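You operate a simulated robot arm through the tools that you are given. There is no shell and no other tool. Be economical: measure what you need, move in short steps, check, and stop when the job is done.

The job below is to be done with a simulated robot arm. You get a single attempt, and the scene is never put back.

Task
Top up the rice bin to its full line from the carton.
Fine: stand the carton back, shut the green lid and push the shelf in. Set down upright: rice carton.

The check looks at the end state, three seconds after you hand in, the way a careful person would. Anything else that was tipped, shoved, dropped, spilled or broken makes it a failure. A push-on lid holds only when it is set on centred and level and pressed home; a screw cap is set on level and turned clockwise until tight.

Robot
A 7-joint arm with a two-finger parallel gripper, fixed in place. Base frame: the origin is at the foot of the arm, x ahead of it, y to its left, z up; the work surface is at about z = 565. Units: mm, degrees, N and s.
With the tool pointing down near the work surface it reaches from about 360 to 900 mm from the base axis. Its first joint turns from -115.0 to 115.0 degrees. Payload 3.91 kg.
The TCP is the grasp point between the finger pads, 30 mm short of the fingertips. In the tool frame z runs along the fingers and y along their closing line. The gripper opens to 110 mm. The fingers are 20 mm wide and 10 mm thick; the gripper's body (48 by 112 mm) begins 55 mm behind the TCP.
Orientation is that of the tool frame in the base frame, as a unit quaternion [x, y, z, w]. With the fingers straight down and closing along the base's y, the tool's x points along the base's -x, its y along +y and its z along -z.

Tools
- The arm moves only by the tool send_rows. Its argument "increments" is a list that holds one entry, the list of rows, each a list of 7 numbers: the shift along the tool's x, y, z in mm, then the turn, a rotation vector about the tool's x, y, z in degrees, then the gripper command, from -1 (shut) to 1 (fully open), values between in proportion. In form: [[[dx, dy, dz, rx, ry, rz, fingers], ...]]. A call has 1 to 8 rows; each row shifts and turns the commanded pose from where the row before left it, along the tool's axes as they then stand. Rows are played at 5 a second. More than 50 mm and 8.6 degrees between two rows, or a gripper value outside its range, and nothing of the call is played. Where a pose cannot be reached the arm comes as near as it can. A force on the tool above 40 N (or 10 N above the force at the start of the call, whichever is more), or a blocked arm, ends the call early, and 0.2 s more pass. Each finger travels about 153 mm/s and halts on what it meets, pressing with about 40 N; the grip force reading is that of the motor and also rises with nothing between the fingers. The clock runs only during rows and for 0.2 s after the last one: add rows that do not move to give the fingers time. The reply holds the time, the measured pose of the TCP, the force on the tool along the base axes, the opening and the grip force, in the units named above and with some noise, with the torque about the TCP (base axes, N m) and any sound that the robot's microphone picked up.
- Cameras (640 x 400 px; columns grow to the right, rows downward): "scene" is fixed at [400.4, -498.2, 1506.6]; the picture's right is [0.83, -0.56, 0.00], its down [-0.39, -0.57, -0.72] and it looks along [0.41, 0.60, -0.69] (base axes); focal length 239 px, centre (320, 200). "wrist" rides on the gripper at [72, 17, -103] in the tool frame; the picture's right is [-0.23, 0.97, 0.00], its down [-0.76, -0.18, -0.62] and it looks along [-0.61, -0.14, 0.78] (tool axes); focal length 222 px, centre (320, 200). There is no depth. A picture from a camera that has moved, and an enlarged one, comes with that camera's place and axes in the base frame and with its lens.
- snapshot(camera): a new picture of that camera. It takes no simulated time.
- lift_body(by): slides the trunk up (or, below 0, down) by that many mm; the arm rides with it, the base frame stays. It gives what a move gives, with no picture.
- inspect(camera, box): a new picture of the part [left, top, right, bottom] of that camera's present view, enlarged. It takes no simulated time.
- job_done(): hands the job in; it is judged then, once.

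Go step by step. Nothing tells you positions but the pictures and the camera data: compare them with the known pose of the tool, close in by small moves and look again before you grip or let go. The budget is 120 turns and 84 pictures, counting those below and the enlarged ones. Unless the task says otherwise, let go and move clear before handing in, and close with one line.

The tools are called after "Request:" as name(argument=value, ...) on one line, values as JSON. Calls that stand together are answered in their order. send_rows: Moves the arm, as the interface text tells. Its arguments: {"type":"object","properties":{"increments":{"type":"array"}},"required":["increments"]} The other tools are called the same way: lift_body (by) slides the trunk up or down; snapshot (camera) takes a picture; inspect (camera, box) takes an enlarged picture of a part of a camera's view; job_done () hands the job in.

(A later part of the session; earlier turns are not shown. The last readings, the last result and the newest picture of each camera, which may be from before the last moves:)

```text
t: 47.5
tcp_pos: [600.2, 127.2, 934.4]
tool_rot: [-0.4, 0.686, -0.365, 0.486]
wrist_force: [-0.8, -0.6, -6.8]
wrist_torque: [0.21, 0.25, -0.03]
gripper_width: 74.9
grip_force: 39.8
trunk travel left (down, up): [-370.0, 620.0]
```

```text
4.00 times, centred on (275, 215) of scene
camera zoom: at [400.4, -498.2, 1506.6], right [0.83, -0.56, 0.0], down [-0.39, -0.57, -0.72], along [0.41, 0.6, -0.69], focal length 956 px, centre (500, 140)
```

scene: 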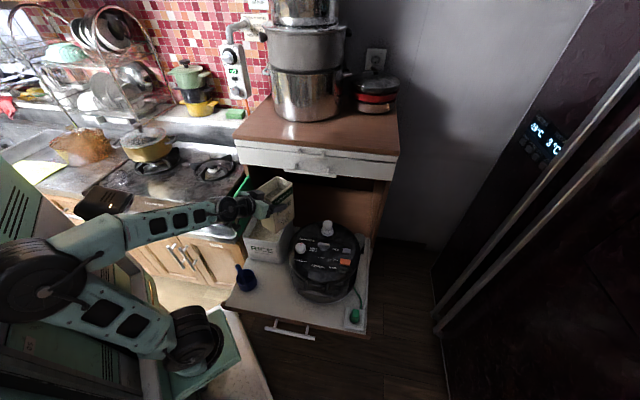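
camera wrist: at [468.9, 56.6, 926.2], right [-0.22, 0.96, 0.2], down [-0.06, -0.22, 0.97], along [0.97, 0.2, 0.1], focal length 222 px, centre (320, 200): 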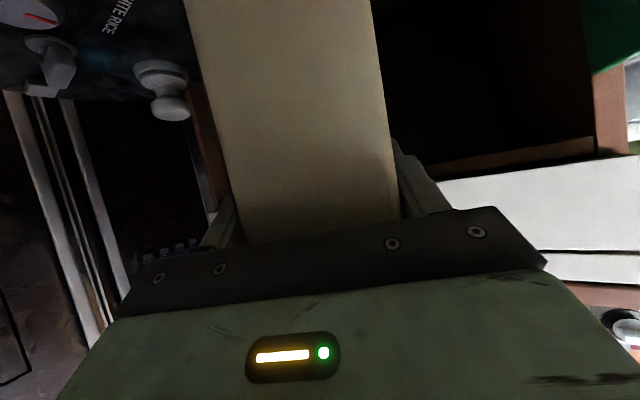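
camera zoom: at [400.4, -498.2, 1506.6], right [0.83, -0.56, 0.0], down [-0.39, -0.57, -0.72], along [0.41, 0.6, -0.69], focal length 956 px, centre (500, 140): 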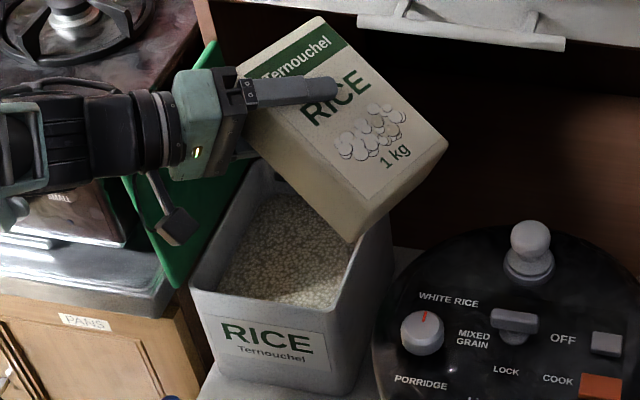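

Request:
lift_body(by=-85)

Request:
inspect(camera="scene", box=[215, 165, 315, 265])

Request:
snapshot(camera="wrist")

```text
t: 48.7
tcp_pos: [600.2, 127.9, 849.6]
tool_rot: [-0.399, 0.687, -0.365, 0.486]
wrist_force: [0.5, -0.2, -6.5]
wrist_torque: [0.18, 0.26, -0.01]
gripper_width: 75.2
grip_force: 39.9
trunk travel left (down, up): [-285.0, 705.0]
```

```text
4.00 times, centred on (265, 215) of scene
camera zoom: at [400.4, -498.2, 1506.6], right [0.83, -0.56, 0.0], down [-0.39, -0.57, -0.72], along [0.41, 0.6, -0.69], focal length 956 px, centre (540, 140)
```

zoom: 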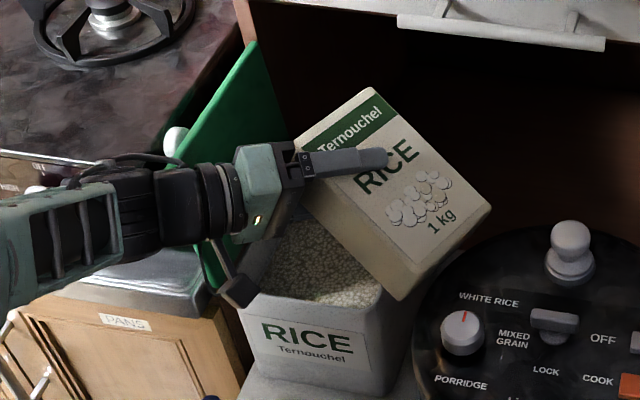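

```text
43 pictures are left
camera wrist: at [484.5, 80.2, 834.1], right [-0.14, 0.61, -0.78], down [-0.4, 0.68, 0.61], along [0.9, 0.4, 0.15], focal length 222 px, centre (320, 200)
```

wrist: 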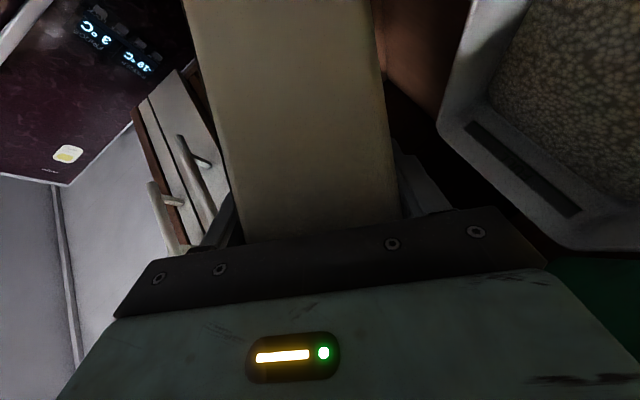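

The wrist camera conveniently sees the bin's inner back wall with the full line. I'll tilt further in small steps and watch for flow.

Request:
send_rows(increments=[[[0, 0, 0, 2.43, 0, -4.37, -0.6], [0, 0, 0, 2.43, 0, -4.37, -0.6], [0, 0, 0, 0, 0, 0, -0.6], [0, 0, 0, 0, 0, 0, -0.6]]])

Request:
snapshot(camera="wrist")

```text
t: 49.7
tcp_pos: [600.0, 126.8, 848.5]
tool_rot: [-0.429, 0.638, -0.43, 0.473]
wrist_force: [0.1, -0.3, -7.2]
wrist_torque: [0.23, 0.24, 0.01]
gripper_width: 74.8
grip_force: 40.1
trunk travel left (down, up): [-285.0, 705.0]
```

```text
42 pictures are left
camera wrist: at [485.9, 76.6, 834.9], right [-0.1, 0.47, -0.88], down [-0.44, 0.77, 0.46], along [0.89, 0.43, 0.14], focal length 222 px, centre (320, 200)
```

wrist: 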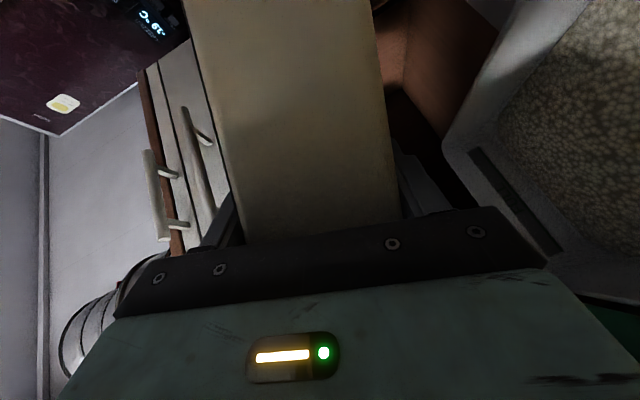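

Request:
lift_body(by=-22)

Request:
send_rows(increments=[[[0, 0, 0, 2.43, 0, -4.37, -0.6], [0, 0, 0, 0, 0, 0, -0.6], [0, 0, 0, 0, 0, 0, -0.6], [0, 0, 0, 0, 0, 0, -0.6]]])

Request:
send_rows(increments=[[[0, 0, 0, 2.43, 0, -4.37, -0.6], [0, 0, 0, 0, 0, 0, -0.6], [0, 0, 0, 0, 0, 0, -0.6]]])

Request:
snapshot(camera="wrist")

```text
t: 50.3
tcp_pos: [599.9, 132.0, 837.5]
tool_rot: [-0.429, 0.629, -0.433, 0.483]
wrist_force: [-2.8, 4.7, 4.1]
wrist_torque: [-0.51, -0.25, 0.06]
gripper_width: 75.5
grip_force: 40.1
trunk travel left (down, up): [-264.0, 726.0]
stopped: the force on the tool passed its limit at 48 N (the readings are from after the stop); the commanded pose is now the measured one
```

```text
t: 51.3
tcp_pos: [601.1, 131.2, 835.9]
tool_rot: [-0.441, 0.605, -0.464, 0.473]
wrist_force: [0.1, 0.3, -6.8]
wrist_torque: [0.26, 0.23, 0.02]
gripper_width: 75.4
grip_force: 39.8
trunk travel left (down, up): [-264.0, 726.0]
```

```text
t: 52.1
tcp_pos: [601.3, 129.9, 836.9]
tool_rot: [-0.454, 0.578, -0.496, 0.463]
wrist_force: [0.0, -0.5, -5.9]
wrist_torque: [0.17, 0.22, 0.02]
gripper_width: 75.4
grip_force: 39.6
trunk travel left (down, up): [-264.0, 726.0]
```

```text
41 pictures are left
camera wrist: at [488.0, 75.2, 821.5], right [-0.03, 0.32, -0.95], down [-0.48, 0.83, 0.29], along [0.88, 0.47, 0.13], focal length 222 px, centre (320, 200)
```

wrist: 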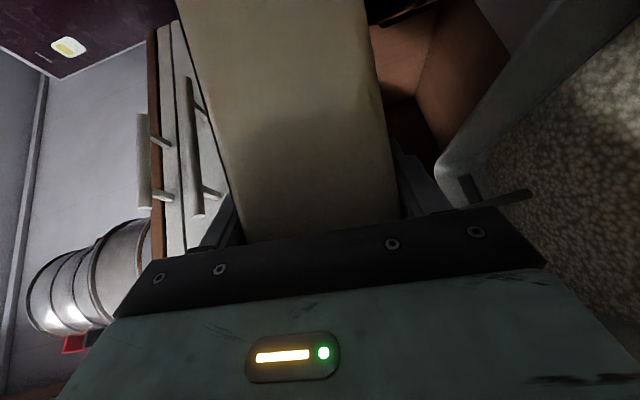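

Something touched at 48 N during lowering. I'll look before doing anything else.

Request:
snapshot(camera="scene")

Request:
inspect(camera="scene", box=[205, 165, 315, 275])

Request:
inspect(camera="wrist", box=[400, 80, 640, 280])

```text
40 pictures are left
```

scene: 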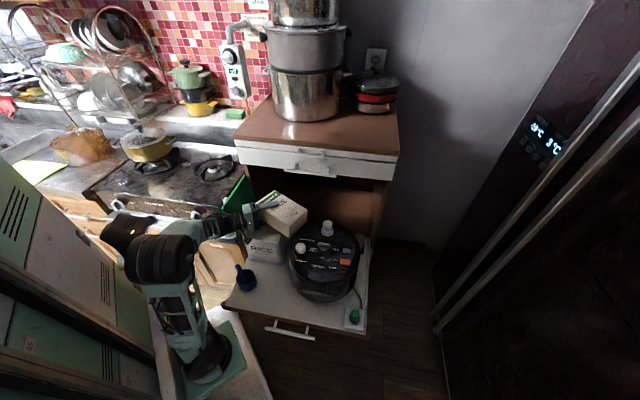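

```text
3.64 times, centred on (260, 220) of scene
camera zoom: at [400.4, -498.2, 1506.6], right [0.83, -0.56, 0.0], down [-0.39, -0.57, -0.72], along [0.41, 0.6, -0.69], focal length 869 px, centre (538, 127)
```

zoom: 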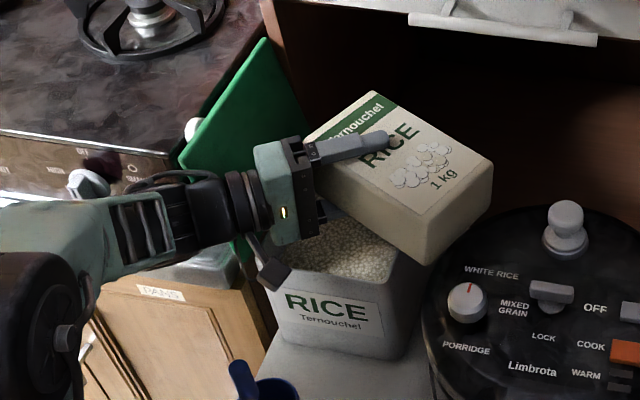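

```text
2.00 times, centred on (520, 180) of wrist
camera zoom: at [488.0, 75.2, 821.5], right [-0.03, 0.32, -0.95], down [-0.48, 0.83, 0.29], along [0.88, 0.47, 0.13], focal length 444 px, centre (-80, 240)
```

zoom: 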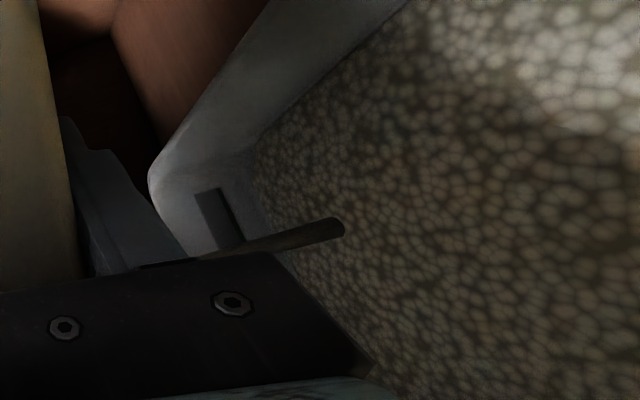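

The narrow strip is the rice stream falling inside the bin. The contact was the hand against the lid, which is now slightly more open; the bin hasn't moved. I'll hold here and keep watching the level.

Request:
send_rows(increments=[[[0, 0, 0, 0, 0, 0, -0.6], [0, 0, 0, 0, 0, 0, -0.6]]])

Request:
inspect(camera="wrist", box=[400, 80, 640, 280])

```text
t: 52.7
tcp_pos: [601.0, 130.0, 835.4]
tool_rot: [-0.454, 0.578, -0.494, 0.464]
wrist_force: [0.5, -0.7, -6.2]
wrist_torque: [0.19, 0.22, 0.01]
gripper_width: 75.7
grip_force: 40.2
trunk travel left (down, up): [-264.0, 726.0]
```

```text
2.00 times, centred on (520, 180) of wrist
camera zoom: at [488.0, 75.5, 821.2], right [-0.03, 0.32, -0.95], down [-0.48, 0.82, 0.29], along [0.87, 0.47, 0.13], focal length 444 px, centre (-80, 240)
```

zoom: 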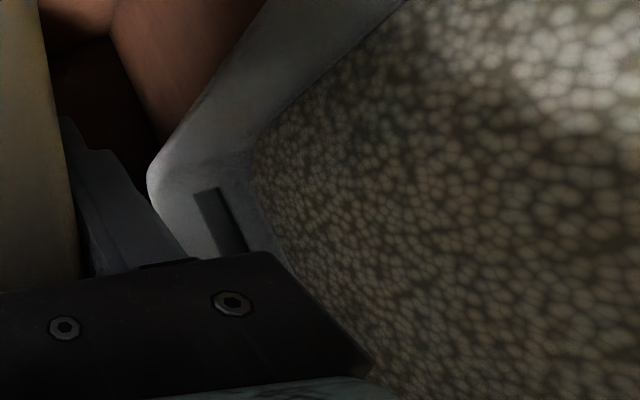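

Request:
send_rows(increments=[[[0, 0, 0, 1.94, 0, -3.5, -0.6], [0, 0, 0, 0, 0, 0, -0.6], [0, 0, 0, 0, 0, 0, -0.6], [0, 0, 0, 0, 0, 0, -0.6], [0, 0, 0, 0, 0, 0, -0.6], [0, 0, 0, 0, 0, 0, -0.6]]])

Request:
inspect(camera="wrist", box=[400, 80, 640, 280])

```text
t: 54.1
tcp_pos: [600.5, 131.9, 835.0]
tool_rot: [-0.464, 0.554, -0.518, 0.457]
wrist_force: [0.5, 0.4, -4.7]
wrist_torque: [0.17, 0.17, 0.0]
gripper_width: 75.4
grip_force: 39.9
trunk travel left (down, up): [-264.0, 726.0]
```

```text
2.00 times, centred on (520, 180) of wrist
camera zoom: at [488.1, 74.7, 822.2], right [-0.01, 0.26, -0.97], down [-0.49, 0.84, 0.23], along [0.87, 0.48, 0.12], focal length 444 px, centre (-80, 240)
```

zoom: 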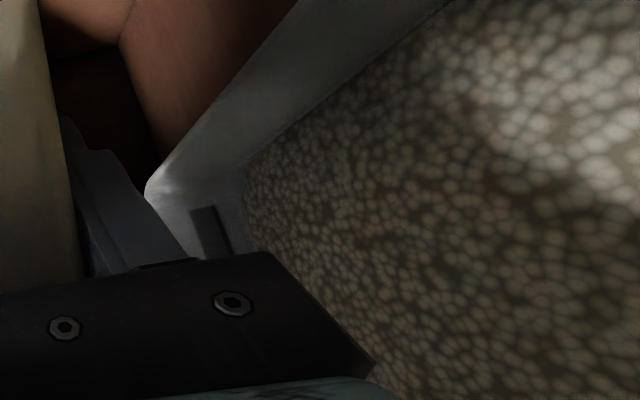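

The level is rising toward the line, so I'll continue in small steps.

Request:
send_rows(increments=[[[0, 0, 0, 1.94, 0, -3.5, -0.6], [0, 0, 0, 0, 0, 0, -0.6], [0, 0, 0, 0, 0, 0, -0.6], [0, 0, 0, 0, 0, 0, -0.6], [0, 0, 0, 0, 0, 0, -0.6], [0, 0, 0, 0, 0, 0, -0.6]]])

Request:
inspect(camera="wrist", box=[440, 120, 600, 220])

```text
t: 55.5
tcp_pos: [601.1, 129.4, 836.9]
tool_rot: [0.472, -0.532, 0.541, -0.449]
wrist_force: [-0.7, -0.2, -5.7]
wrist_torque: [0.13, 0.16, 0.0]
gripper_width: 75.4
grip_force: 39.7
trunk travel left (down, up): [-264.0, 726.0]
```

```text
4.00 times, centred on (520, 170) of wrist
camera zoom: at [488.5, 73.2, 823.2], right [0.02, 0.19, -0.98], down [-0.5, 0.85, 0.16], along [0.87, 0.49, 0.11], focal length 888 px, centre (-480, 320)
```

zoom: 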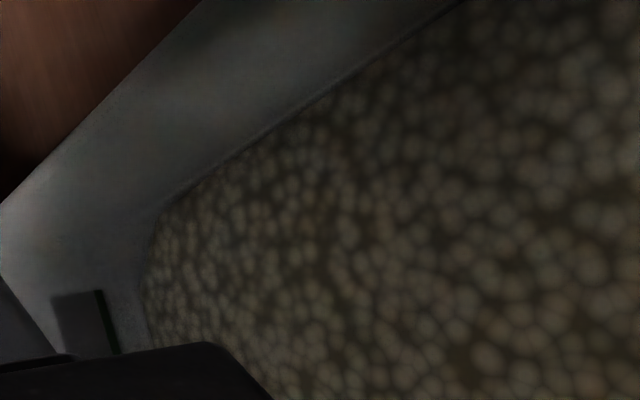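

Request:
send_rows(increments=[[[0, 0, 0, 1.94, 0, -3.5, -0.6], [0, 0, 0, 0, 0, 0, -0.6], [0, 0, 0, 0, 0, 0, -0.6], [0, 0, 0, 0, 0, 0, -0.6], [0, 0, 0, 0, 0, 0, -0.6], [0, 0, 0, 0, 0, 0, -0.6]]])

Request:
inspect(camera="wrist", box=[440, 120, 600, 220])

Request:
inspect(camera="scene", box=[225, 185, 305, 235])

```text
t: 56.9
tcp_pos: [601.2, 130.8, 837.1]
tool_rot: [0.481, -0.508, 0.564, -0.44]
wrist_force: [-0.3, -0.2, -3.7]
wrist_torque: [0.16, 0.12, -0.04]
gripper_width: 75.5
grip_force: 40.2
trunk travel left (down, up): [-264.0, 726.0]
```

```text
4.00 times, centred on (520, 170) of wrist
camera zoom: at [488.6, 72.3, 824.2], right [0.04, 0.13, -0.99], down [-0.5, 0.86, 0.09], along [0.86, 0.49, 0.1], focal length 888 px, centre (-480, 320)
```

zoom: 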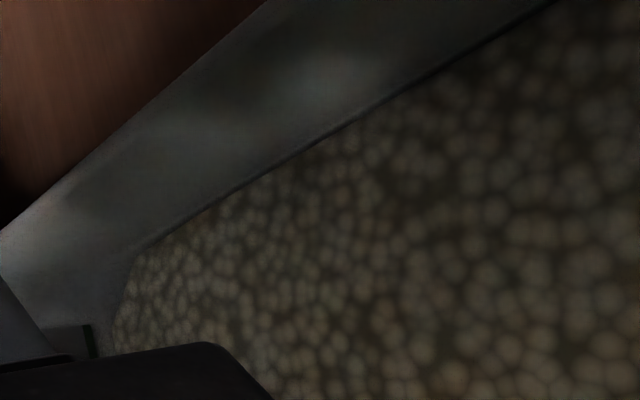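

```text
8.00 times, centred on (265, 210) of scene
camera zoom: at [400.4, -498.2, 1506.6], right [0.83, -0.56, 0.0], down [-0.39, -0.57, -0.72], along [0.41, 0.6, -0.69], focal length 1912 px, centre (760, 120)
```

zoom: 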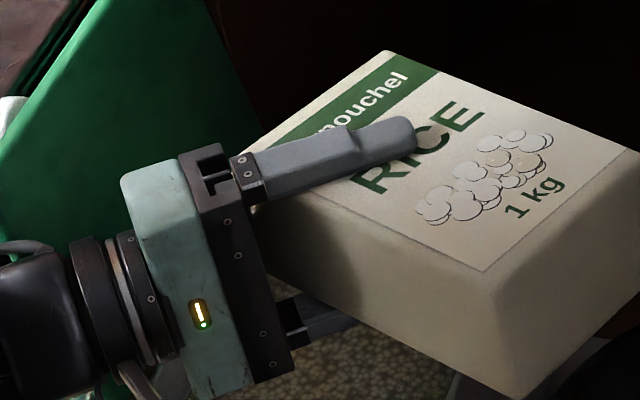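

Gap to the band is roughly 6 mm. One more small step, then I'll tilt back for an unobstructed look.

Request:
send_rows(increments=[[[0, 0, 0, 1.46, 0, -2.6, -0.6], [0, 0, 0, 0, 0, 0, -0.6], [0, 0, 0, 0, 0, 0, -0.6], [0, 0, 0, 0, 0, 0, -0.6], [0, 0, 0, 0, 0, 0, -0.6]]])

Request:
send_rows(increments=[[[0, 0, 0, -3.4, 0, 6.1, -0.6], [0, 0, 0, -3.4, 0, 6.1, -0.6], [0, 0, 0, -3.4, 0, 6.1, -0.6], [0, 0, 0, -3.4, 0, 6.1, -0.6], [0, 0, 0, 0, 0, 0, -0.6]]])

Request:
inspect(camera="wrist", box=[420, 60, 640, 280])

```text
t: 58.1
tcp_pos: [599.6, 130.2, 835.3]
tool_rot: [0.487, -0.488, 0.58, -0.434]
wrist_force: [0.4, 0.3, -2.7]
wrist_torque: [0.09, 0.11, 0.02]
gripper_width: 75.6
grip_force: 40.1
trunk travel left (down, up): [-264.0, 726.0]
```

```text
t: 59.3
tcp_pos: [599.4, 130.4, 841.5]
tool_rot: [-0.419, 0.643, -0.416, 0.489]
wrist_force: [-0.6, 6.4, 29.8]
wrist_torque: [-2.32, -1.69, 0.27]
gripper_width: 75.4
grip_force: 39.6
trunk travel left (down, up): [-264.0, 726.0]
```

```text
1.82 times, centred on (530, 170) of wrist
camera zoom: at [485.2, 81.0, 823.0], right [-0.09, 0.51, -0.85], down [-0.45, 0.74, 0.49], along [0.89, 0.43, 0.17], focal length 404 px, centre (-62, 254)
```

zoom: 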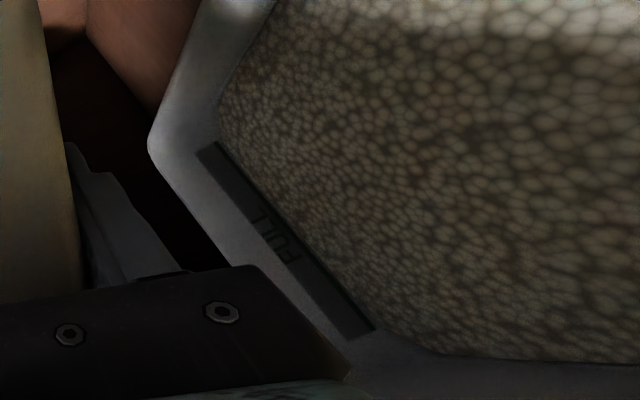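

The view shows the "FULL" band with rice right at its lower edge. The carton corner is touching the bin rim, so I'll raise the trunk first and then inspect.

Request:
lift_body(by=50)

Request:
inspect(camera="wrist", box=[460, 60, 640, 200])

Request:
inspect(camera="scene", box=[215, 165, 315, 265])

```text
t: 60.2
tcp_pos: [599.4, 132.2, 885.8]
tool_rot: [-0.42, 0.645, -0.414, 0.485]
wrist_force: [0.4, -0.2, -3.1]
wrist_torque: [0.11, 0.1, 0.01]
gripper_width: 75.4
grip_force: 40.0
trunk travel left (down, up): [-314.0, 676.0]
```

```text
2.86 times, centred on (550, 130) of wrist
camera zoom: at [485.5, 79.8, 869.0], right [-0.1, 0.51, -0.85], down [-0.45, 0.74, 0.5], along [0.89, 0.43, 0.16], focal length 635 px, centre (-337, 400)
```

zoom: 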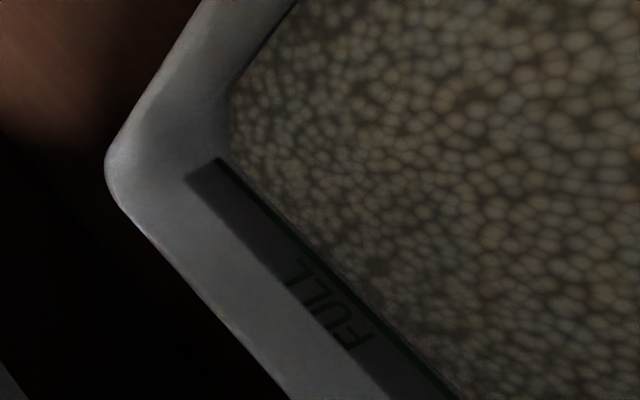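

```text
4.00 times, centred on (265, 215) of scene
camera zoom: at [400.4, -498.2, 1506.6], right [0.83, -0.56, 0.0], down [-0.39, -0.57, -0.72], along [0.41, 0.6, -0.69], focal length 956 px, centre (540, 140)
```

zoom: 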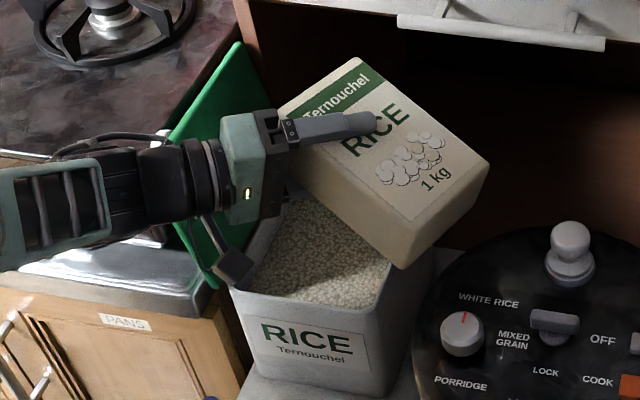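

Request:
inspect(camera="wrist", box=[510, 90, 600, 180])

```text
4.44 times, centred on (555, 135) of wrist
camera zoom: at [485.5, 79.8, 869.0], right [-0.1, 0.51, -0.85], down [-0.45, 0.74, 0.5], along [0.89, 0.43, 0.16], focal length 987 px, centre (-724, 489)
```

zoom: 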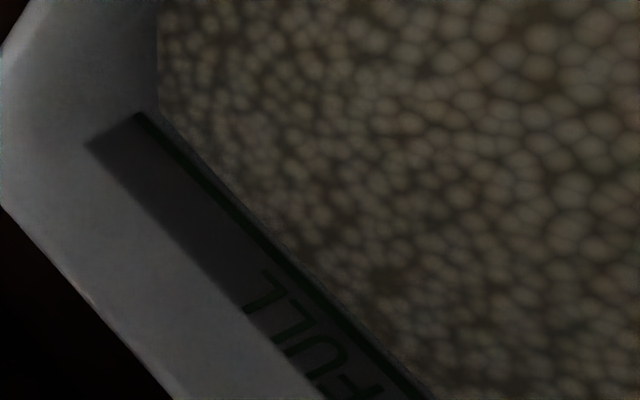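

The surface is only 2–3 mm under the line, so I'll add one small final pour.

Request:
send_rows(increments=[[[0, 0, 0, 3.56, 0, -6.41, -0.6], [0, 0, 0, 3.56, 0, -6.41, -0.6], [0, 0, 0, 3.56, 0, -6.41, -0.6], [0, 0, 0, 0, 0, 0, -0.6]]])

Request:
lift_body(by=-42)

Request:
send_rows(increments=[[[0, 0, 0, 2, 0, -3.5, -0.6], [0, 0, 0, 1.8, 0, -3.2, -0.6], [0, 0, 0, 0, 0, 0, -0.6], [0, 0, 0, 0, 0, 0, -0.6], [0, 0, 0, 0, 0, 0, -0.6], [0, 0, 0, 0, 0, 0, -0.6]]])

Request:
lift_body(by=60)

Request:
send_rows(increments=[[[0, 0, 0, -3.6, 0, 6.4, -0.6], [0, 0, 0, -3.6, 0, 6.4, -0.6], [0, 0, 0, -3.6, 0, 6.4, -0.6], [0, 0, 0, -3.6, 0, 6.4, -0.6], [0, 0, 0, 0, 0, 0, -0.6]]])

Request:
inspect(camera="wrist", box=[480, 60, 620, 180])

```text
t: 61.2
tcp_pos: [600.1, 130.2, 886.5]
tool_rot: [0.475, -0.524, 0.548, -0.447]
wrist_force: [-0.3, -0.2, -2.8]
wrist_torque: [0.13, 0.15, -0.02]
gripper_width: 75.5
grip_force: 40.7
trunk travel left (down, up): [-314.0, 676.0]
```

```text
t: 62.0
tcp_pos: [600.7, 129.8, 842.6]
tool_rot: [0.476, -0.526, 0.547, -0.445]
wrist_force: [-0.2, -0.2, -3.0]
wrist_torque: [0.09, 0.13, 0.01]
gripper_width: 75.2
grip_force: 39.5
trunk travel left (down, up): [-272.0, 718.0]
```

```text
t: 63.5
tcp_pos: [600.1, 130.0, 843.5]
tool_rot: [0.49, -0.479, 0.588, -0.429]
wrist_force: [-0.1, 0.6, -3.3]
wrist_torque: [0.08, 0.13, 0.01]
gripper_width: 74.9
grip_force: 40.5
trunk travel left (down, up): [-272.0, 718.0]
```

```text
t: 64.5
tcp_pos: [600.4, 131.5, 903.5]
tool_rot: [0.49, -0.479, 0.59, -0.428]
wrist_force: [0.4, -0.3, -1.9]
wrist_torque: [0.06, 0.09, -0.01]
gripper_width: 75.1
grip_force: 39.6
trunk travel left (down, up): [-332.0, 658.0]
```

```text
t: 65.7
tcp_pos: [599.3, 132.8, 903.5]
tool_rot: [-0.422, 0.644, -0.415, 0.484]
wrist_force: [-0.4, -0.5, -3.0]
wrist_torque: [0.09, 0.14, -0.03]
gripper_width: 75.5
grip_force: 40.1
trunk travel left (down, up): [-332.0, 658.0]
```

```text
3.33 times, centred on (550, 120) of wrist
camera zoom: at [486.1, 80.8, 886.9], right [-0.1, 0.51, -0.86], down [-0.45, 0.75, 0.49], along [0.89, 0.43, 0.16], focal length 740 px, centre (-447, 467)
```

zoom: 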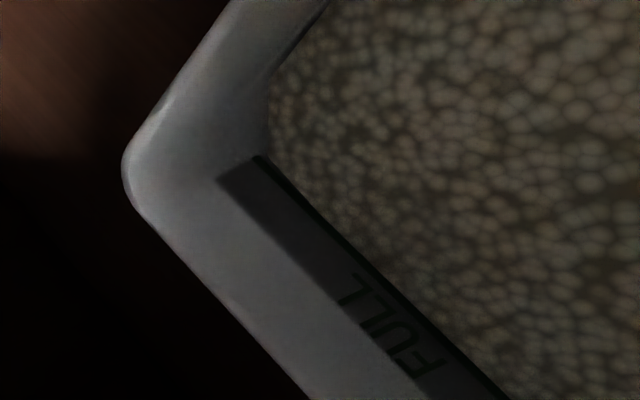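

The rice now meets the FULL line. I'll bring the carton back upright.

Request:
send_rows(increments=[[[0, 0, 0, -3.8, 0, 6.9, -0.6], [0, 0, 0, -3.8, 0, 6.9, -0.6], [0, 0, 0, -3.8, 0, 6.9, -0.6], [0, 0, 0, -3.8, 0, 6.9, -0.6], [0, 0, 0, -3.8, 0, 6.9, -0.6], [0, 0, 0, -3.8, 0, 6.9, -0.6], [0, 0, 0, -3.8, 0, 6.9, -0.6], [0, 0, 0, -3.8, 0, 6.9, -0.6]]])

Request:
send_rows(increments=[[[0, 0, 0, -3.5, 0, 6.2, -0.6], [0, 0, 0, 0, 0, 0, -0.6]]])

Request:
inspect(camera="scene", box=[215, 165, 315, 265])

```text
t: 67.5
tcp_pos: [599.8, 130.9, 905.4]
tool_rot: [-0.187, 0.847, 0.031, 0.497]
wrist_force: [-0.3, -0.1, -3.1]
wrist_torque: [0.0, 0.04, 0.01]
gripper_width: 74.8
grip_force: 39.7
trunk travel left (down, up): [-332.0, 658.0]
```

```text
t: 68.0
tcp_pos: [601.2, 130.2, 903.8]
tool_rot: [-0.155, 0.855, 0.083, 0.488]
wrist_force: [0.1, 0.0, -3.0]
wrist_torque: [-0.03, 0.06, 0.0]
gripper_width: 75.1
grip_force: 39.9
trunk travel left (down, up): [-332.0, 658.0]
```

```text
4.00 times, centred on (265, 215) of scene
camera zoom: at [400.4, -498.2, 1506.6], right [0.83, -0.56, 0.0], down [-0.39, -0.57, -0.72], along [0.41, 0.6, -0.69], focal length 956 px, centre (540, 140)
```

zoom: 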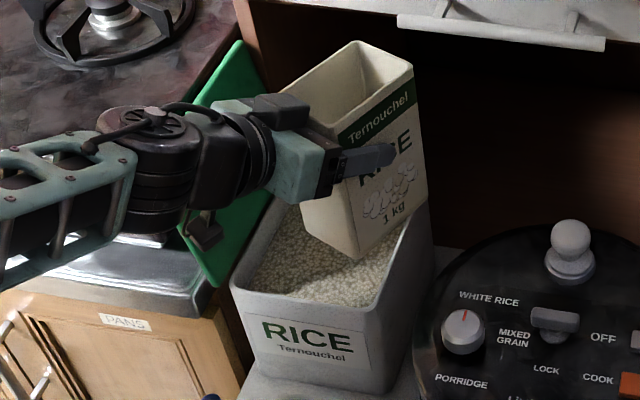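

The carton is upright and nothing spilled. I'll return to the known-clear column and raise the trunk.

Request:
send_rows(increments=[[[6, -20, -10.5, 0, 0, 0, -0.6], [6, -20, -10.5, 0, 0, 0, -0.6], [0, 0, 0, 0, 0, 0, -0.6]]])

Request:
lift_body(by=350)

```text
t: 68.8
tcp_pos: [592.1, 86.1, 903.0]
tool_rot: [-0.156, 0.855, 0.083, 0.489]
wrist_force: [0.6, -0.3, -3.4]
wrist_torque: [0.0, 0.07, 0.0]
gripper_width: 75.2
grip_force: 39.9
trunk travel left (down, up): [-332.0, 658.0]
```

```text
t: 72.3
tcp_pos: [591.3, 85.3, 1253.6]
tool_rot: [-0.156, 0.854, 0.082, 0.489]
wrist_force: [-0.2, -0.1, -3.5]
wrist_torque: [-0.04, 0.07, 0.01]
gripper_width: 75.2
grip_force: 40.0
trunk travel left (down, up): [-682.0, 308.0]
```

Request:
send_rows(increments=[[[0, 0, 0, 3.5, 0, 2, -0.6], [0, 0, 0, 7, 0, 4.06, -0.6], [0, 0, 0, 7, 0, 4.06, -0.6], [0, 0, 0, 7, 0, 4.06, -0.6], [0, 0, 0, 7, 0, 4.06, -0.6], [0, 0, 0, 7, 0, 4.06, -0.6], [0, 0, 0, 7, 0, 4.06, -0.6], [0, 0, 0, 7, 0, 4.06, -0.6]]])

Request:
send_rows(increments=[[[-23, 0, 40, 3.5, 0, 2, -0.6], [-23, 0, 40, 0, 0, 0, -0.6], [-23, 0, 40, 0, 0, 0, -0.6], [-23, 0, 40, 0, 0, 0, -0.6], [-23, 0, 40, 0, 0, 0, -0.6], [-23, 0, 40, 0, 0, 0, -0.6], [0, 0, 0, 0, 0, 0, -0.6]]])

Request:
snapshot(camera="scene")

```text
t: 74.1
tcp_pos: [590.9, 85.3, 1251.8]
tool_rot: [0.297, 0.812, -0.179, 0.469]
wrist_force: [-0.7, -0.6, -2.7]
wrist_torque: [0.05, 0.03, 0.03]
gripper_width: 75.2
grip_force: 39.8
trunk travel left (down, up): [-682.0, 308.0]
```

```text
t: 75.7
tcp_pos: [791.2, -104.7, 1255.2]
tool_rot: [0.324, 0.802, -0.195, 0.463]
wrist_force: [0.3, -0.3, -3.6]
wrist_torque: [0.03, 0.03, -0.01]
gripper_width: 75.0
grip_force: 39.9
trunk travel left (down, up): [-682.0, 308.0]
```

```text
26 pictures are left
```

scene: 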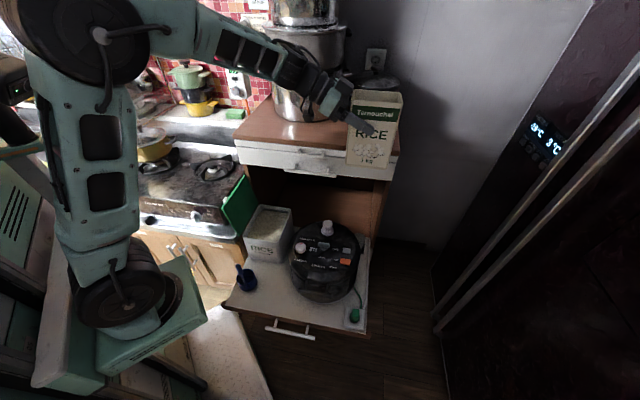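

Now I'll move straight back over the carton's original spot, with a tiny orientation trim.

Request:
send_rows(increments=[[[0, 35, 0, 0, 0.4, 1.1, -0.6], [0, 40, 0, 0, 0, 0, -0.6], [0, 40, 0, 0, 0, 0, -0.6], [-1, 40, 2, 0, 0, 0, -0.6], [0, 35, 0, 0, 0, 0, -0.6], [0, 21, 0, 0, 0, 0, -0.6], [0, 0, 0, 0, 0, 0, -0.6]]])

Request:
inspect(camera="scene", box=[260, 30, 420, 150])

```text
t: 77.3
tcp_pos: [945.1, 43.1, 1253.9]
tool_rot: [0.333, 0.8, -0.19, 0.461]
wrist_force: [0.2, 0.5, -3.2]
wrist_torque: [0.07, 0.03, -0.02]
gripper_width: 74.9
grip_force: 40.4
trunk travel left (down, up): [-682.0, 308.0]
```

```text
3.33 times, centred on (340, 90) of scene
camera zoom: at [400.4, -498.2, 1506.6], right [0.83, -0.56, 0.0], down [-0.39, -0.57, -0.72], along [0.41, 0.6, -0.69], focal length 797 px, centre (253, 567)
```

zoom: 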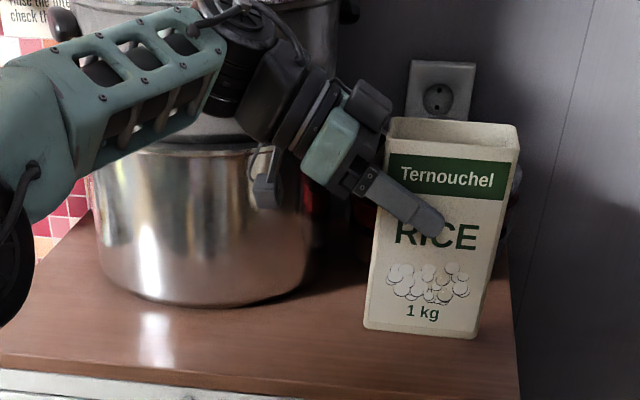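

Request:
send_rows(increments=[[[13.9, -1, 8, 0, 0, 0, -0.6], [13.9, 0, 8, 0, 0, 0, -0.6], [10.4, 0, 6, 0, 0, 0, -0.6], [3.5, 0, 2, 0, 0, 0, -0.6], [0, 0, 0, 0, 0, 0, -0.6]]])

Request:
send_rows(increments=[[[1.8, 0, 1, 0, 0, 0, -0.6], [0, 0, 0, 0, 0, 0, -0.6]]])

Request:
send_rows(increments=[[[1.3, 0, 0.75, 0, 0, 0, -0.6], [0, 0, 0, 0, 0, 0, -0.6]]])

```text
t: 78.5
tcp_pos: [941.9, 42.1, 1205.9]
tool_rot: [0.333, 0.8, -0.189, 0.461]
wrist_force: [0.6, 0.4, -2.3]
wrist_torque: [0.05, 0.03, 0.0]
gripper_width: 74.7
grip_force: 40.0
trunk travel left (down, up): [-682.0, 308.0]
```

```text
t: 79.1
tcp_pos: [941.9, 41.8, 1205.5]
tool_rot: [0.332, 0.8, -0.189, 0.462]
wrist_force: [0.1, -0.5, 1.6]
wrist_torque: [-0.1, -0.38, -0.04]
gripper_width: 74.8
grip_force: 40.2
trunk travel left (down, up): [-682.0, 308.0]
```

```text
t: 79.7
tcp_pos: [940.4, 41.7, 1205.5]
tool_rot: [0.333, 0.799, -0.189, 0.464]
wrist_force: [-0.1, 1.0, 8.8]
wrist_torque: [-0.11, -0.86, 0.12]
gripper_width: 74.9
grip_force: 39.9
trunk travel left (down, up): [-682.0, 308.0]
```

It's touching down with a slight in-grip tilt, so I'll release gently and look.

Request:
send_rows(increments=[[[0, 0, 0, 0, 0, 0, 0.42], [0, 0, 0, 0, 0, 0, 0.5], [0, 0, 0, 0, 0, 0, 0.7], [0, 0, 0, 0, 0, 0, 1], [0, 0, 0, 0, 0, 0, 1]]])

Request:
inspect(camera="scene", box=[260, 30, 420, 150])

Request:
snapshot(camera="wrist")

```text
t: 80.9
tcp_pos: [940.4, 42.6, 1202.2]
tool_rot: [0.332, 0.8, -0.189, 0.463]
wrist_force: [-0.8, -0.3, -0.4]
wrist_torque: [0.04, 0.03, -0.02]
gripper_width: 110.0
grip_force: 0.2
trunk travel left (down, up): [-682.0, 308.0]
```

```text
3.33 times, centred on (340, 90) of scene
camera zoom: at [400.4, -498.2, 1506.6], right [0.83, -0.56, 0.0], down [-0.39, -0.57, -0.72], along [0.41, 0.6, -0.69], focal length 797 px, centre (253, 567)
```

zoom: 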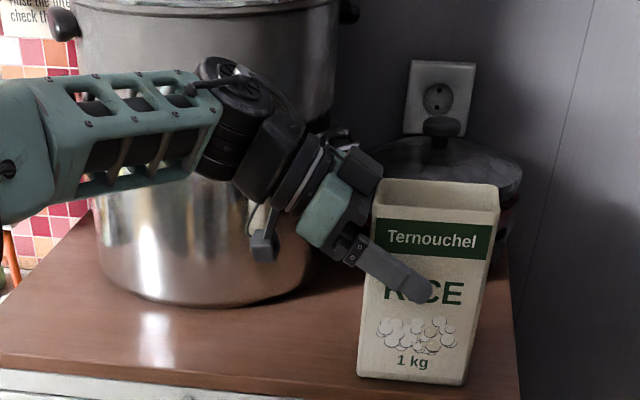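

```text
23 pictures are left
camera wrist: at [865.8, 142.7, 1191.5], right [0.77, 0.61, 0.2], down [-0.24, -0.02, 0.97], along [0.59, -0.79, 0.13], focal length 222 px, centre (320, 200)
```

wrist: 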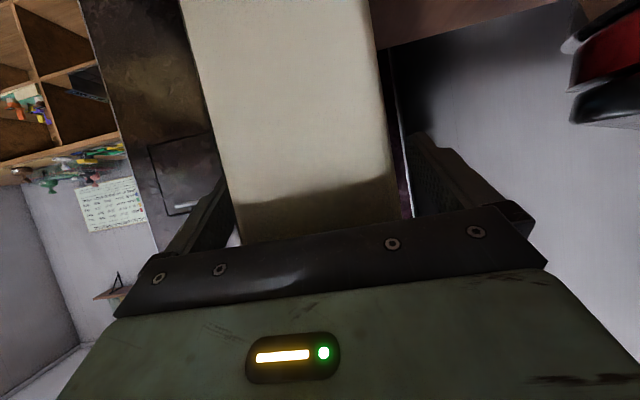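

The carton stands at its original spot. I'll retract along the tool axis and retrace the earlier path back toward the lid.

Request:
send_rows(increments=[[[0, 0, -28, 0, 0, 0, 1], [0, 0, -30, 0, 0, 0, 1], [0, 0, -30, 0, 0, 0, 1], [5.8, -11.1, -38, 0, 0, 0, 1], [5.8, -11.1, -38, 0, 0, 0, 1], [5.8, -11.1, -38, 0, 0, 0, 1], [5.8, -11.1, -38, 0, 0, 0, 1]]])

Request:
send_rows(increments=[[[17.8, -24.1, -35.8, 0, 0, 0, 1], [17.8, -24.1, -35.8, 0, 0, 0, 1], [17.8, -24.1, -35.8, 0, 0, 0, 1], [17.8, -24.1, -35.8, 0, 0, 0, 1], [17.8, -24.1, -35.8, 0, 0, 0, 1], [17.8, -24.1, -35.8, 0, 0, 0, 1], [17.8, -24.1, -35.8, 0, 0, 0, 1], [17.8, -24.1, -35.8, 0, 0, 0, 1]]])

Request:
send_rows(increments=[[[0, 0, 0, 0, 8, 0, 0.3], [0, 0, 0, 0, 8, 0, 0.3], [0, 0, 0, 0, 8, 0, 0.3], [0, 0, 0, 0, 0, 0, 0.3]]])

Request:
lift_body(by=-385)

Request:
inspect(camera="scene", box=[215, 165, 315, 265])

Request:
snapshot(camera="wrist")

```text
t: 82.5
tcp_pos: [755.7, 165.5, 1301.8]
tool_rot: [0.333, 0.8, -0.191, 0.462]
wrist_force: [1.0, 0.0, -0.6]
wrist_torque: [-0.01, -0.01, 0.01]
gripper_width: 110.0
grip_force: 0.0
trunk travel left (down, up): [-682.0, 308.0]
```

```text
t: 84.3
tcp_pos: [391.1, 255.7, 1321.1]
tool_rot: [0.334, 0.8, -0.19, 0.462]
wrist_force: [1.5, -0.1, -0.3]
wrist_torque: [0.0, 0.01, -0.01]
gripper_width: 110.1
grip_force: 0.1
trunk travel left (down, up): [-682.0, 308.0]
```

```text
t: 85.3
tcp_pos: [390.7, 255.9, 1323.7]
tool_rot: [0.365, 0.879, -0.116, 0.285]
wrist_force: [1.3, 0.4, 0.0]
wrist_torque: [0.01, 0.01, 0.01]
gripper_width: 71.4
grip_force: 0.1
trunk travel left (down, up): [-682.0, 308.0]
```

```text
t: 89.0
tcp_pos: [392.3, 256.0, 936.9]
tool_rot: [0.365, 0.879, -0.116, 0.286]
wrist_force: [-0.2, 0.2, -0.1]
wrist_torque: [-0.05, 0.02, -0.01]
gripper_width: 71.6
grip_force: 0.0
trunk travel left (down, up): [-297.0, 693.0]
```

```text
4.00 times, centred on (265, 215) of scene
camera zoom: at [400.4, -498.2, 1506.6], right [0.83, -0.56, 0.0], down [-0.39, -0.57, -0.72], along [0.41, 0.6, -0.69], focal length 956 px, centre (540, 140)
```

zoom: 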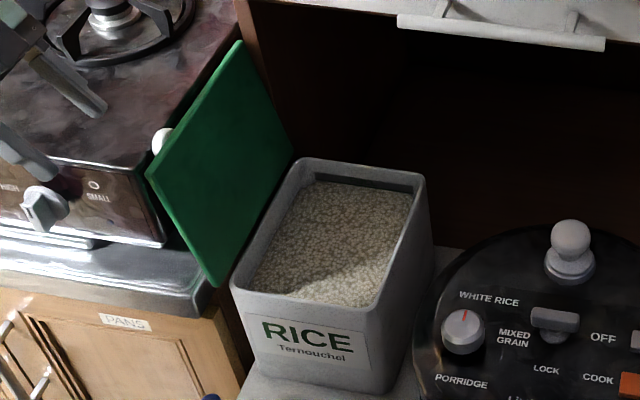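

```text
21 pictures are left
camera wrist: at [320.7, 350.9, 978.5], right [0.82, 0.56, 0.14], down [0.05, -0.31, 0.95], along [0.57, -0.77, -0.28], focal length 222 px, centre (320, 200)
```

wrist: 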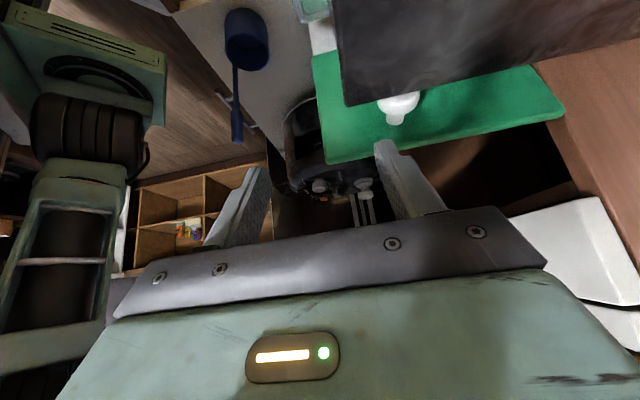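

The lid is still at the same open angle, with the knob near (478, 269, 858). I'll re-grip it with the release pose from before.

Request:
send_rows(increments=[[[1.2, 34, 9, 0, 0, 0, 0.3], [1.2, 35, 9, 0, 0, 0, 0.3], [0, 0, 0, 0, 0, 0, 0.3]]])

Request:
send_rows(increments=[[[0, 0, 25, 0, 0, 0, 0.3], [0, 0, 25, 0, 0, 0, 0.3], [0, 0, 18, 0, 0, 0, 0.3], [0, 0, 0, 0, 0, 0, 0.3]]])

Request:
snapshot(camera="wrist")

```text
t: 89.8
tcp_pos: [446.0, 298.0, 921.2]
tool_rot: [0.365, 0.879, -0.116, 0.285]
wrist_force: [-0.6, 0.2, 0.1]
wrist_torque: [0.0, 0.0, -0.01]
gripper_width: 71.5
grip_force: 0.1
trunk travel left (down, up): [-297.0, 693.0]
```

```text
t: 90.4
tcp_pos: [461.7, 282.1, 890.9]
tool_rot: [0.364, 0.88, -0.108, 0.285]
wrist_force: [-4.4, 3.2, 15.4]
wrist_torque: [-0.43, 0.46, -0.22]
gripper_width: 71.8
grip_force: 0.9
trunk travel left (down, up): [-297.0, 693.0]
stopped in row 3: the force on the tool passed its limit at 64 N (the readings are from after the stop); the commanded pose is now the measured one
```

```text
20 pictures are left
camera wrist: at [389.9, 376.2, 933.5], right [0.81, 0.56, 0.15], down [0.05, -0.32, 0.95], along [0.58, -0.76, -0.29], focal length 222 px, centre (320, 200)
```

wrist: 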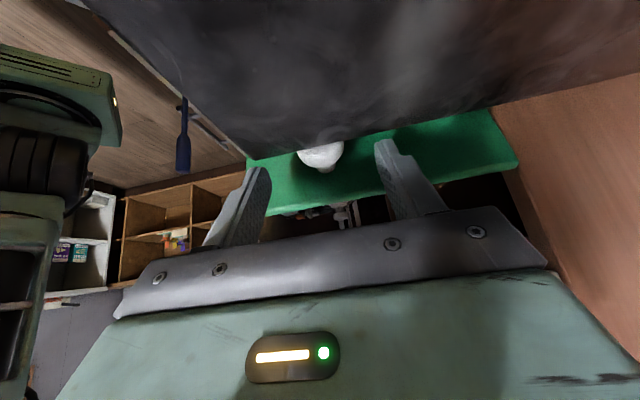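

The fingertips met something 20 mm early. I'll zoom in before moving again.

Request:
inspect(camera="wrist", box=[220, 90, 420, 230])

Request:
inspect(camera="scene", box=[195, 160, 275, 240])

```text
2.86 times, centred on (320, 160) of wrist
camera zoom: at [389.9, 376.2, 933.5], right [0.81, 0.56, 0.15], down [0.05, -0.32, 0.95], along [0.58, -0.76, -0.29], focal length 635 px, centre (320, 314)
```

zoom: 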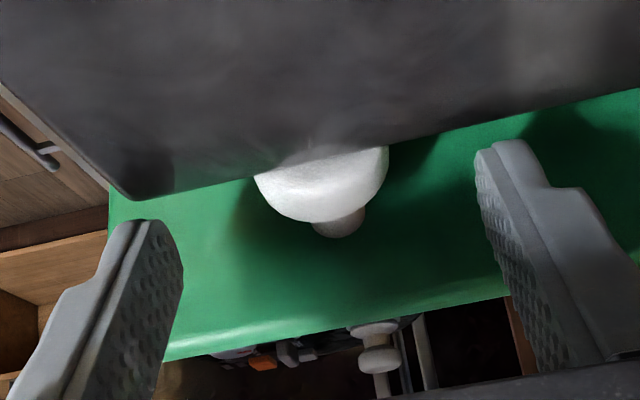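

```text
5.00 times, centred on (235, 200) of scene
camera zoom: at [400.4, -498.2, 1506.6], right [0.83, -0.56, 0.0], down [-0.39, -0.57, -0.72], along [0.41, 0.6, -0.69], focal length 1195 px, centre (745, 200)
```

zoom: 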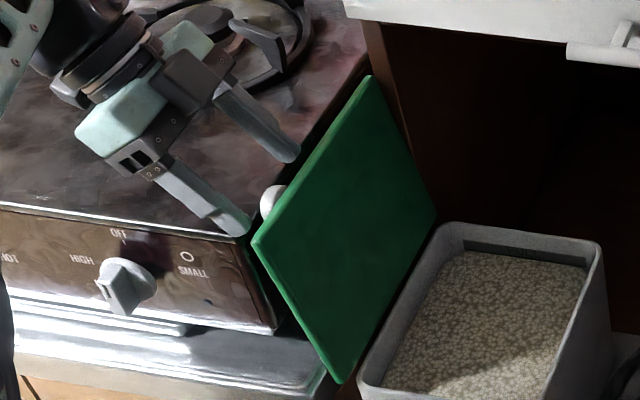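

The knob now rests against the stove's side, so the fingers can't surround it. I'll close the lid another way: straddle its free edge with the fingers across it, tip it past vertical and let it down on the right-hand finger. First I'll retreat and re-orient.

Request:
send_rows(increments=[[[0, 0, -40, 0, 0, 0, 0.3], [0, 0, -45, 0, 0, 0, 0.3], [0, 0, 0, 0, 7.2, 0, 0.6], [0, 0, 0, 0, 7.2, 0, 0.6], [0, 0, 0, 0, 7.2, 0, 0.6], [0, 0, 0, 0, 7.2, 0, 0.6], [0, 0, 0, 0, 7.2, 0, 0.6], [0, 0, 0, 0, 0, 0, 0.6]]])

Request:
send_rows(increments=[[[0, 0, 0, 0, 0, -7.5, 0.6], [0, 0, 0, 0, 0, -7.5, 0.6], [0, 0, 0, 0, 0, -7.5, 0.6], [0, 0, 0, 0, 0, -7.5, 0.6], [0, 0, 0, 0, 0, -7.5, 0.6], [0, 0, 0, 0, 0, -7.5, 0.6], [0, 0, 0, 0, 0, 0, 0.6]]])

Request:
send_rows(increments=[[[0, 0, 0, 0, 0, -7.5, 0.6], [0, 0, 0, 0, 0, -7.5, 0.6], [0, 0, 0, 0, 0, -7.5, 0.6], [0, 0, 0, 0, 0, -7.5, 0.6], [0, 0, 0, 0, 0, -7.5, 0.6], [0, 0, 0, 0, 0, -7.5, 0.6], [0, 0, 0, 0, 0, 0, 0.6]]])

```text
t: 92.2
tcp_pos: [425.9, 314.6, 960.3]
tool_rot: [0.379, 0.925, 0.009, -0.002]
wrist_force: [0.7, -0.3, -0.5]
wrist_torque: [-0.01, 0.01, 0.02]
gripper_width: 87.9
grip_force: 0.0
trunk travel left (down, up): [-297.0, 693.0]
```

```text
t: 93.8
tcp_pos: [427.9, 314.7, 957.9]
tool_rot: [-0.004, 1.0, 0.008, 0.002]
wrist_force: [-0.2, -0.1, 0.5]
wrist_torque: [0.01, 0.02, 0.01]
gripper_width: 87.8
grip_force: 0.1
trunk travel left (down, up): [-297.0, 693.0]
```

```text
t: 95.4
tcp_pos: [427.0, 314.0, 958.9]
tool_rot: [-0.386, 0.922, 0.007, 0.006]
wrist_force: [0.5, 0.0, 0.2]
wrist_torque: [-0.01, 0.02, 0.01]
gripper_width: 87.8
grip_force: 0.1
trunk travel left (down, up): [-297.0, 693.0]
```

Request:
send_rows(increments=[[[13.7, -35, 0, 0, 0, 0, 0.6], [13.7, -35, 0, 0, 0, 0, 0.6], [13.7, -35, 0, 0, 0, 0, 0.6], [0, 0, 20, 0, 0, 0, 0.6], [0, 0, 0, 0, 0, 0, 0.6]]])

Request:
inspect(camera="scene", box=[195, 150, 305, 250])

Request:
snapshot(camera="wrist")

```text
t: 96.6
tcp_pos: [473.0, 214.4, 937.7]
tool_rot: [-0.386, 0.923, 0.006, 0.005]
wrist_force: [-1.1, 0.6, -0.3]
wrist_torque: [-0.04, 0.03, 0.02]
gripper_width: 87.9
grip_force: 0.0
trunk travel left (down, up): [-297.0, 693.0]
```

```text
4.00 times, centred on (250, 200) of scene
camera zoom: at [400.4, -498.2, 1506.6], right [0.83, -0.56, 0.0], down [-0.39, -0.57, -0.72], along [0.41, 0.6, -0.69], focal length 956 px, centre (600, 200)
```

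zoom: 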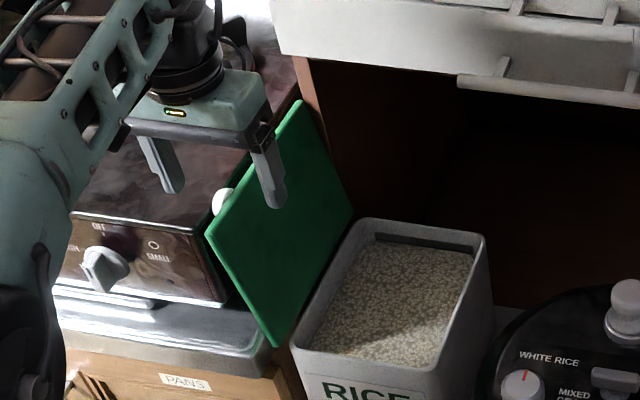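

```text
16 pictures are left
camera wrist: at [411.8, 171.1, 1040.5], right [-0.53, 0.85, 0.01], down [0.66, 0.41, 0.63], along [0.53, 0.35, -0.77], focal length 222 px, centre (320, 200)
```

wrist: 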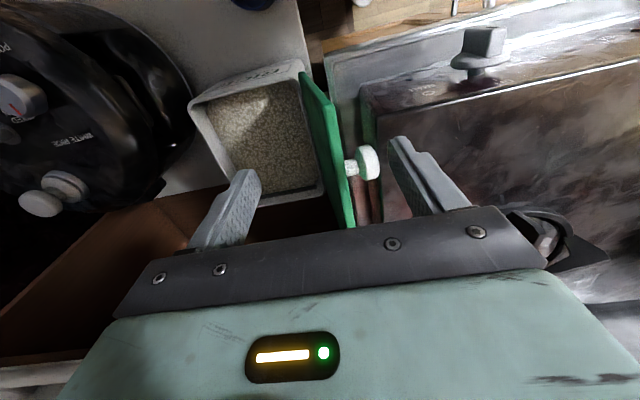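

Good view: the lid edge sits between the fingers and the knob is beside the stove edge. I'll descend so the fingertips straddle the edge, then push right.

Request:
send_rows(increments=[[[0, 0, 20, 0, 0, 0, 0.6], [0, 0, 18, 0, 0, 0, 0.6], [0, 0, 0, 0, 0, 0, 0.6]]])

Request:
send_rows(increments=[[[0, -12, 0, 0, 0, 0, 0.6], [0, -12, 0, 0, 0, 0, 0.6], [0, -10, 0, 0, 0, 0, 0.6], [0, 0, 0, 0, 0, 0, 0.6]]])

Request:
snapshot(camera="wrist")

```text
t: 97.4
tcp_pos: [473.3, 215.1, 898.2]
tool_rot: [-0.386, 0.922, 0.008, 0.005]
wrist_force: [-0.9, 0.3, -0.5]
wrist_torque: [0.0, 0.03, -0.02]
gripper_width: 88.1
grip_force: 0.0
trunk travel left (down, up): [-297.0, 693.0]
```

```text
t: 98.4
tcp_pos: [497.8, 188.3, 898.7]
tool_rot: [-0.385, 0.923, 0.007, 0.005]
wrist_force: [0.3, 0.1, -0.1]
wrist_torque: [-0.01, -0.02, 0.04]
gripper_width: 88.6
grip_force: 0.3
trunk travel left (down, up): [-297.0, 693.0]
```

```text
15 pictures are left
camera wrist: at [435.7, 147.0, 1001.2], right [-0.53, 0.85, 0.01], down [0.66, 0.41, 0.63], along [0.53, 0.35, -0.77], focal length 222 px, centre (320, 200)
```

wrist: 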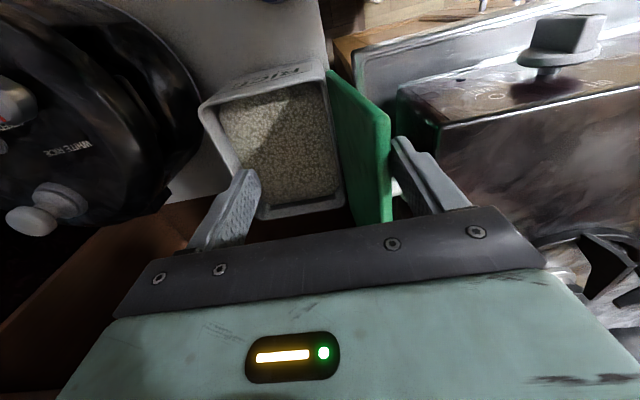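

Request:
send_rows(increments=[[[0, 0, 4, 0, 0, 0, 0.35], [0, 0, 4, 0, 0, 0, 0.1], [0, 0, 0, 0, 0, 0, 0.0], [0, -6, 0, 0, 0, 0, -0.1], [0, -6, 0, 0, 0, 0, -0.1], [0, 0, 0, 0, 0, 0, -0.1]]])

Request:
snapshot(camera="wrist")

```text
t: 99.8
tcp_pos: [504.9, 181.3, 890.2]
tool_rot: [-0.386, 0.922, 0.007, 0.006]
wrist_force: [0.8, 1.2, 0.5]
wrist_torque: [0.03, -0.01, -0.03]
gripper_width: 49.6
grip_force: 0.1
trunk travel left (down, up): [-297.0, 693.0]
```

```text
14 pictures are left
camera wrist: at [443.8, 138.7, 993.7], right [-0.53, 0.85, 0.01], down [0.66, 0.41, 0.63], along [0.53, 0.35, -0.77], focal length 222 px, centre (320, 200)
```

wrist: 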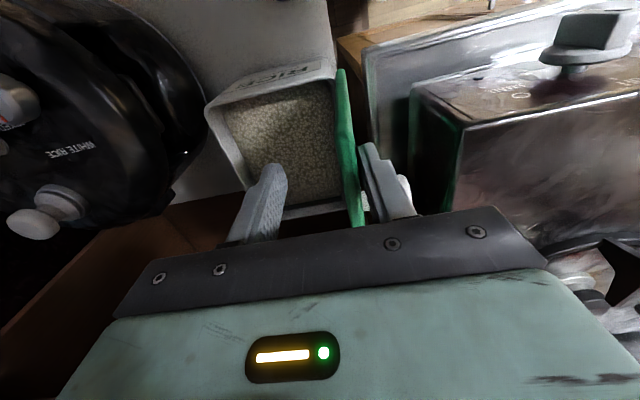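

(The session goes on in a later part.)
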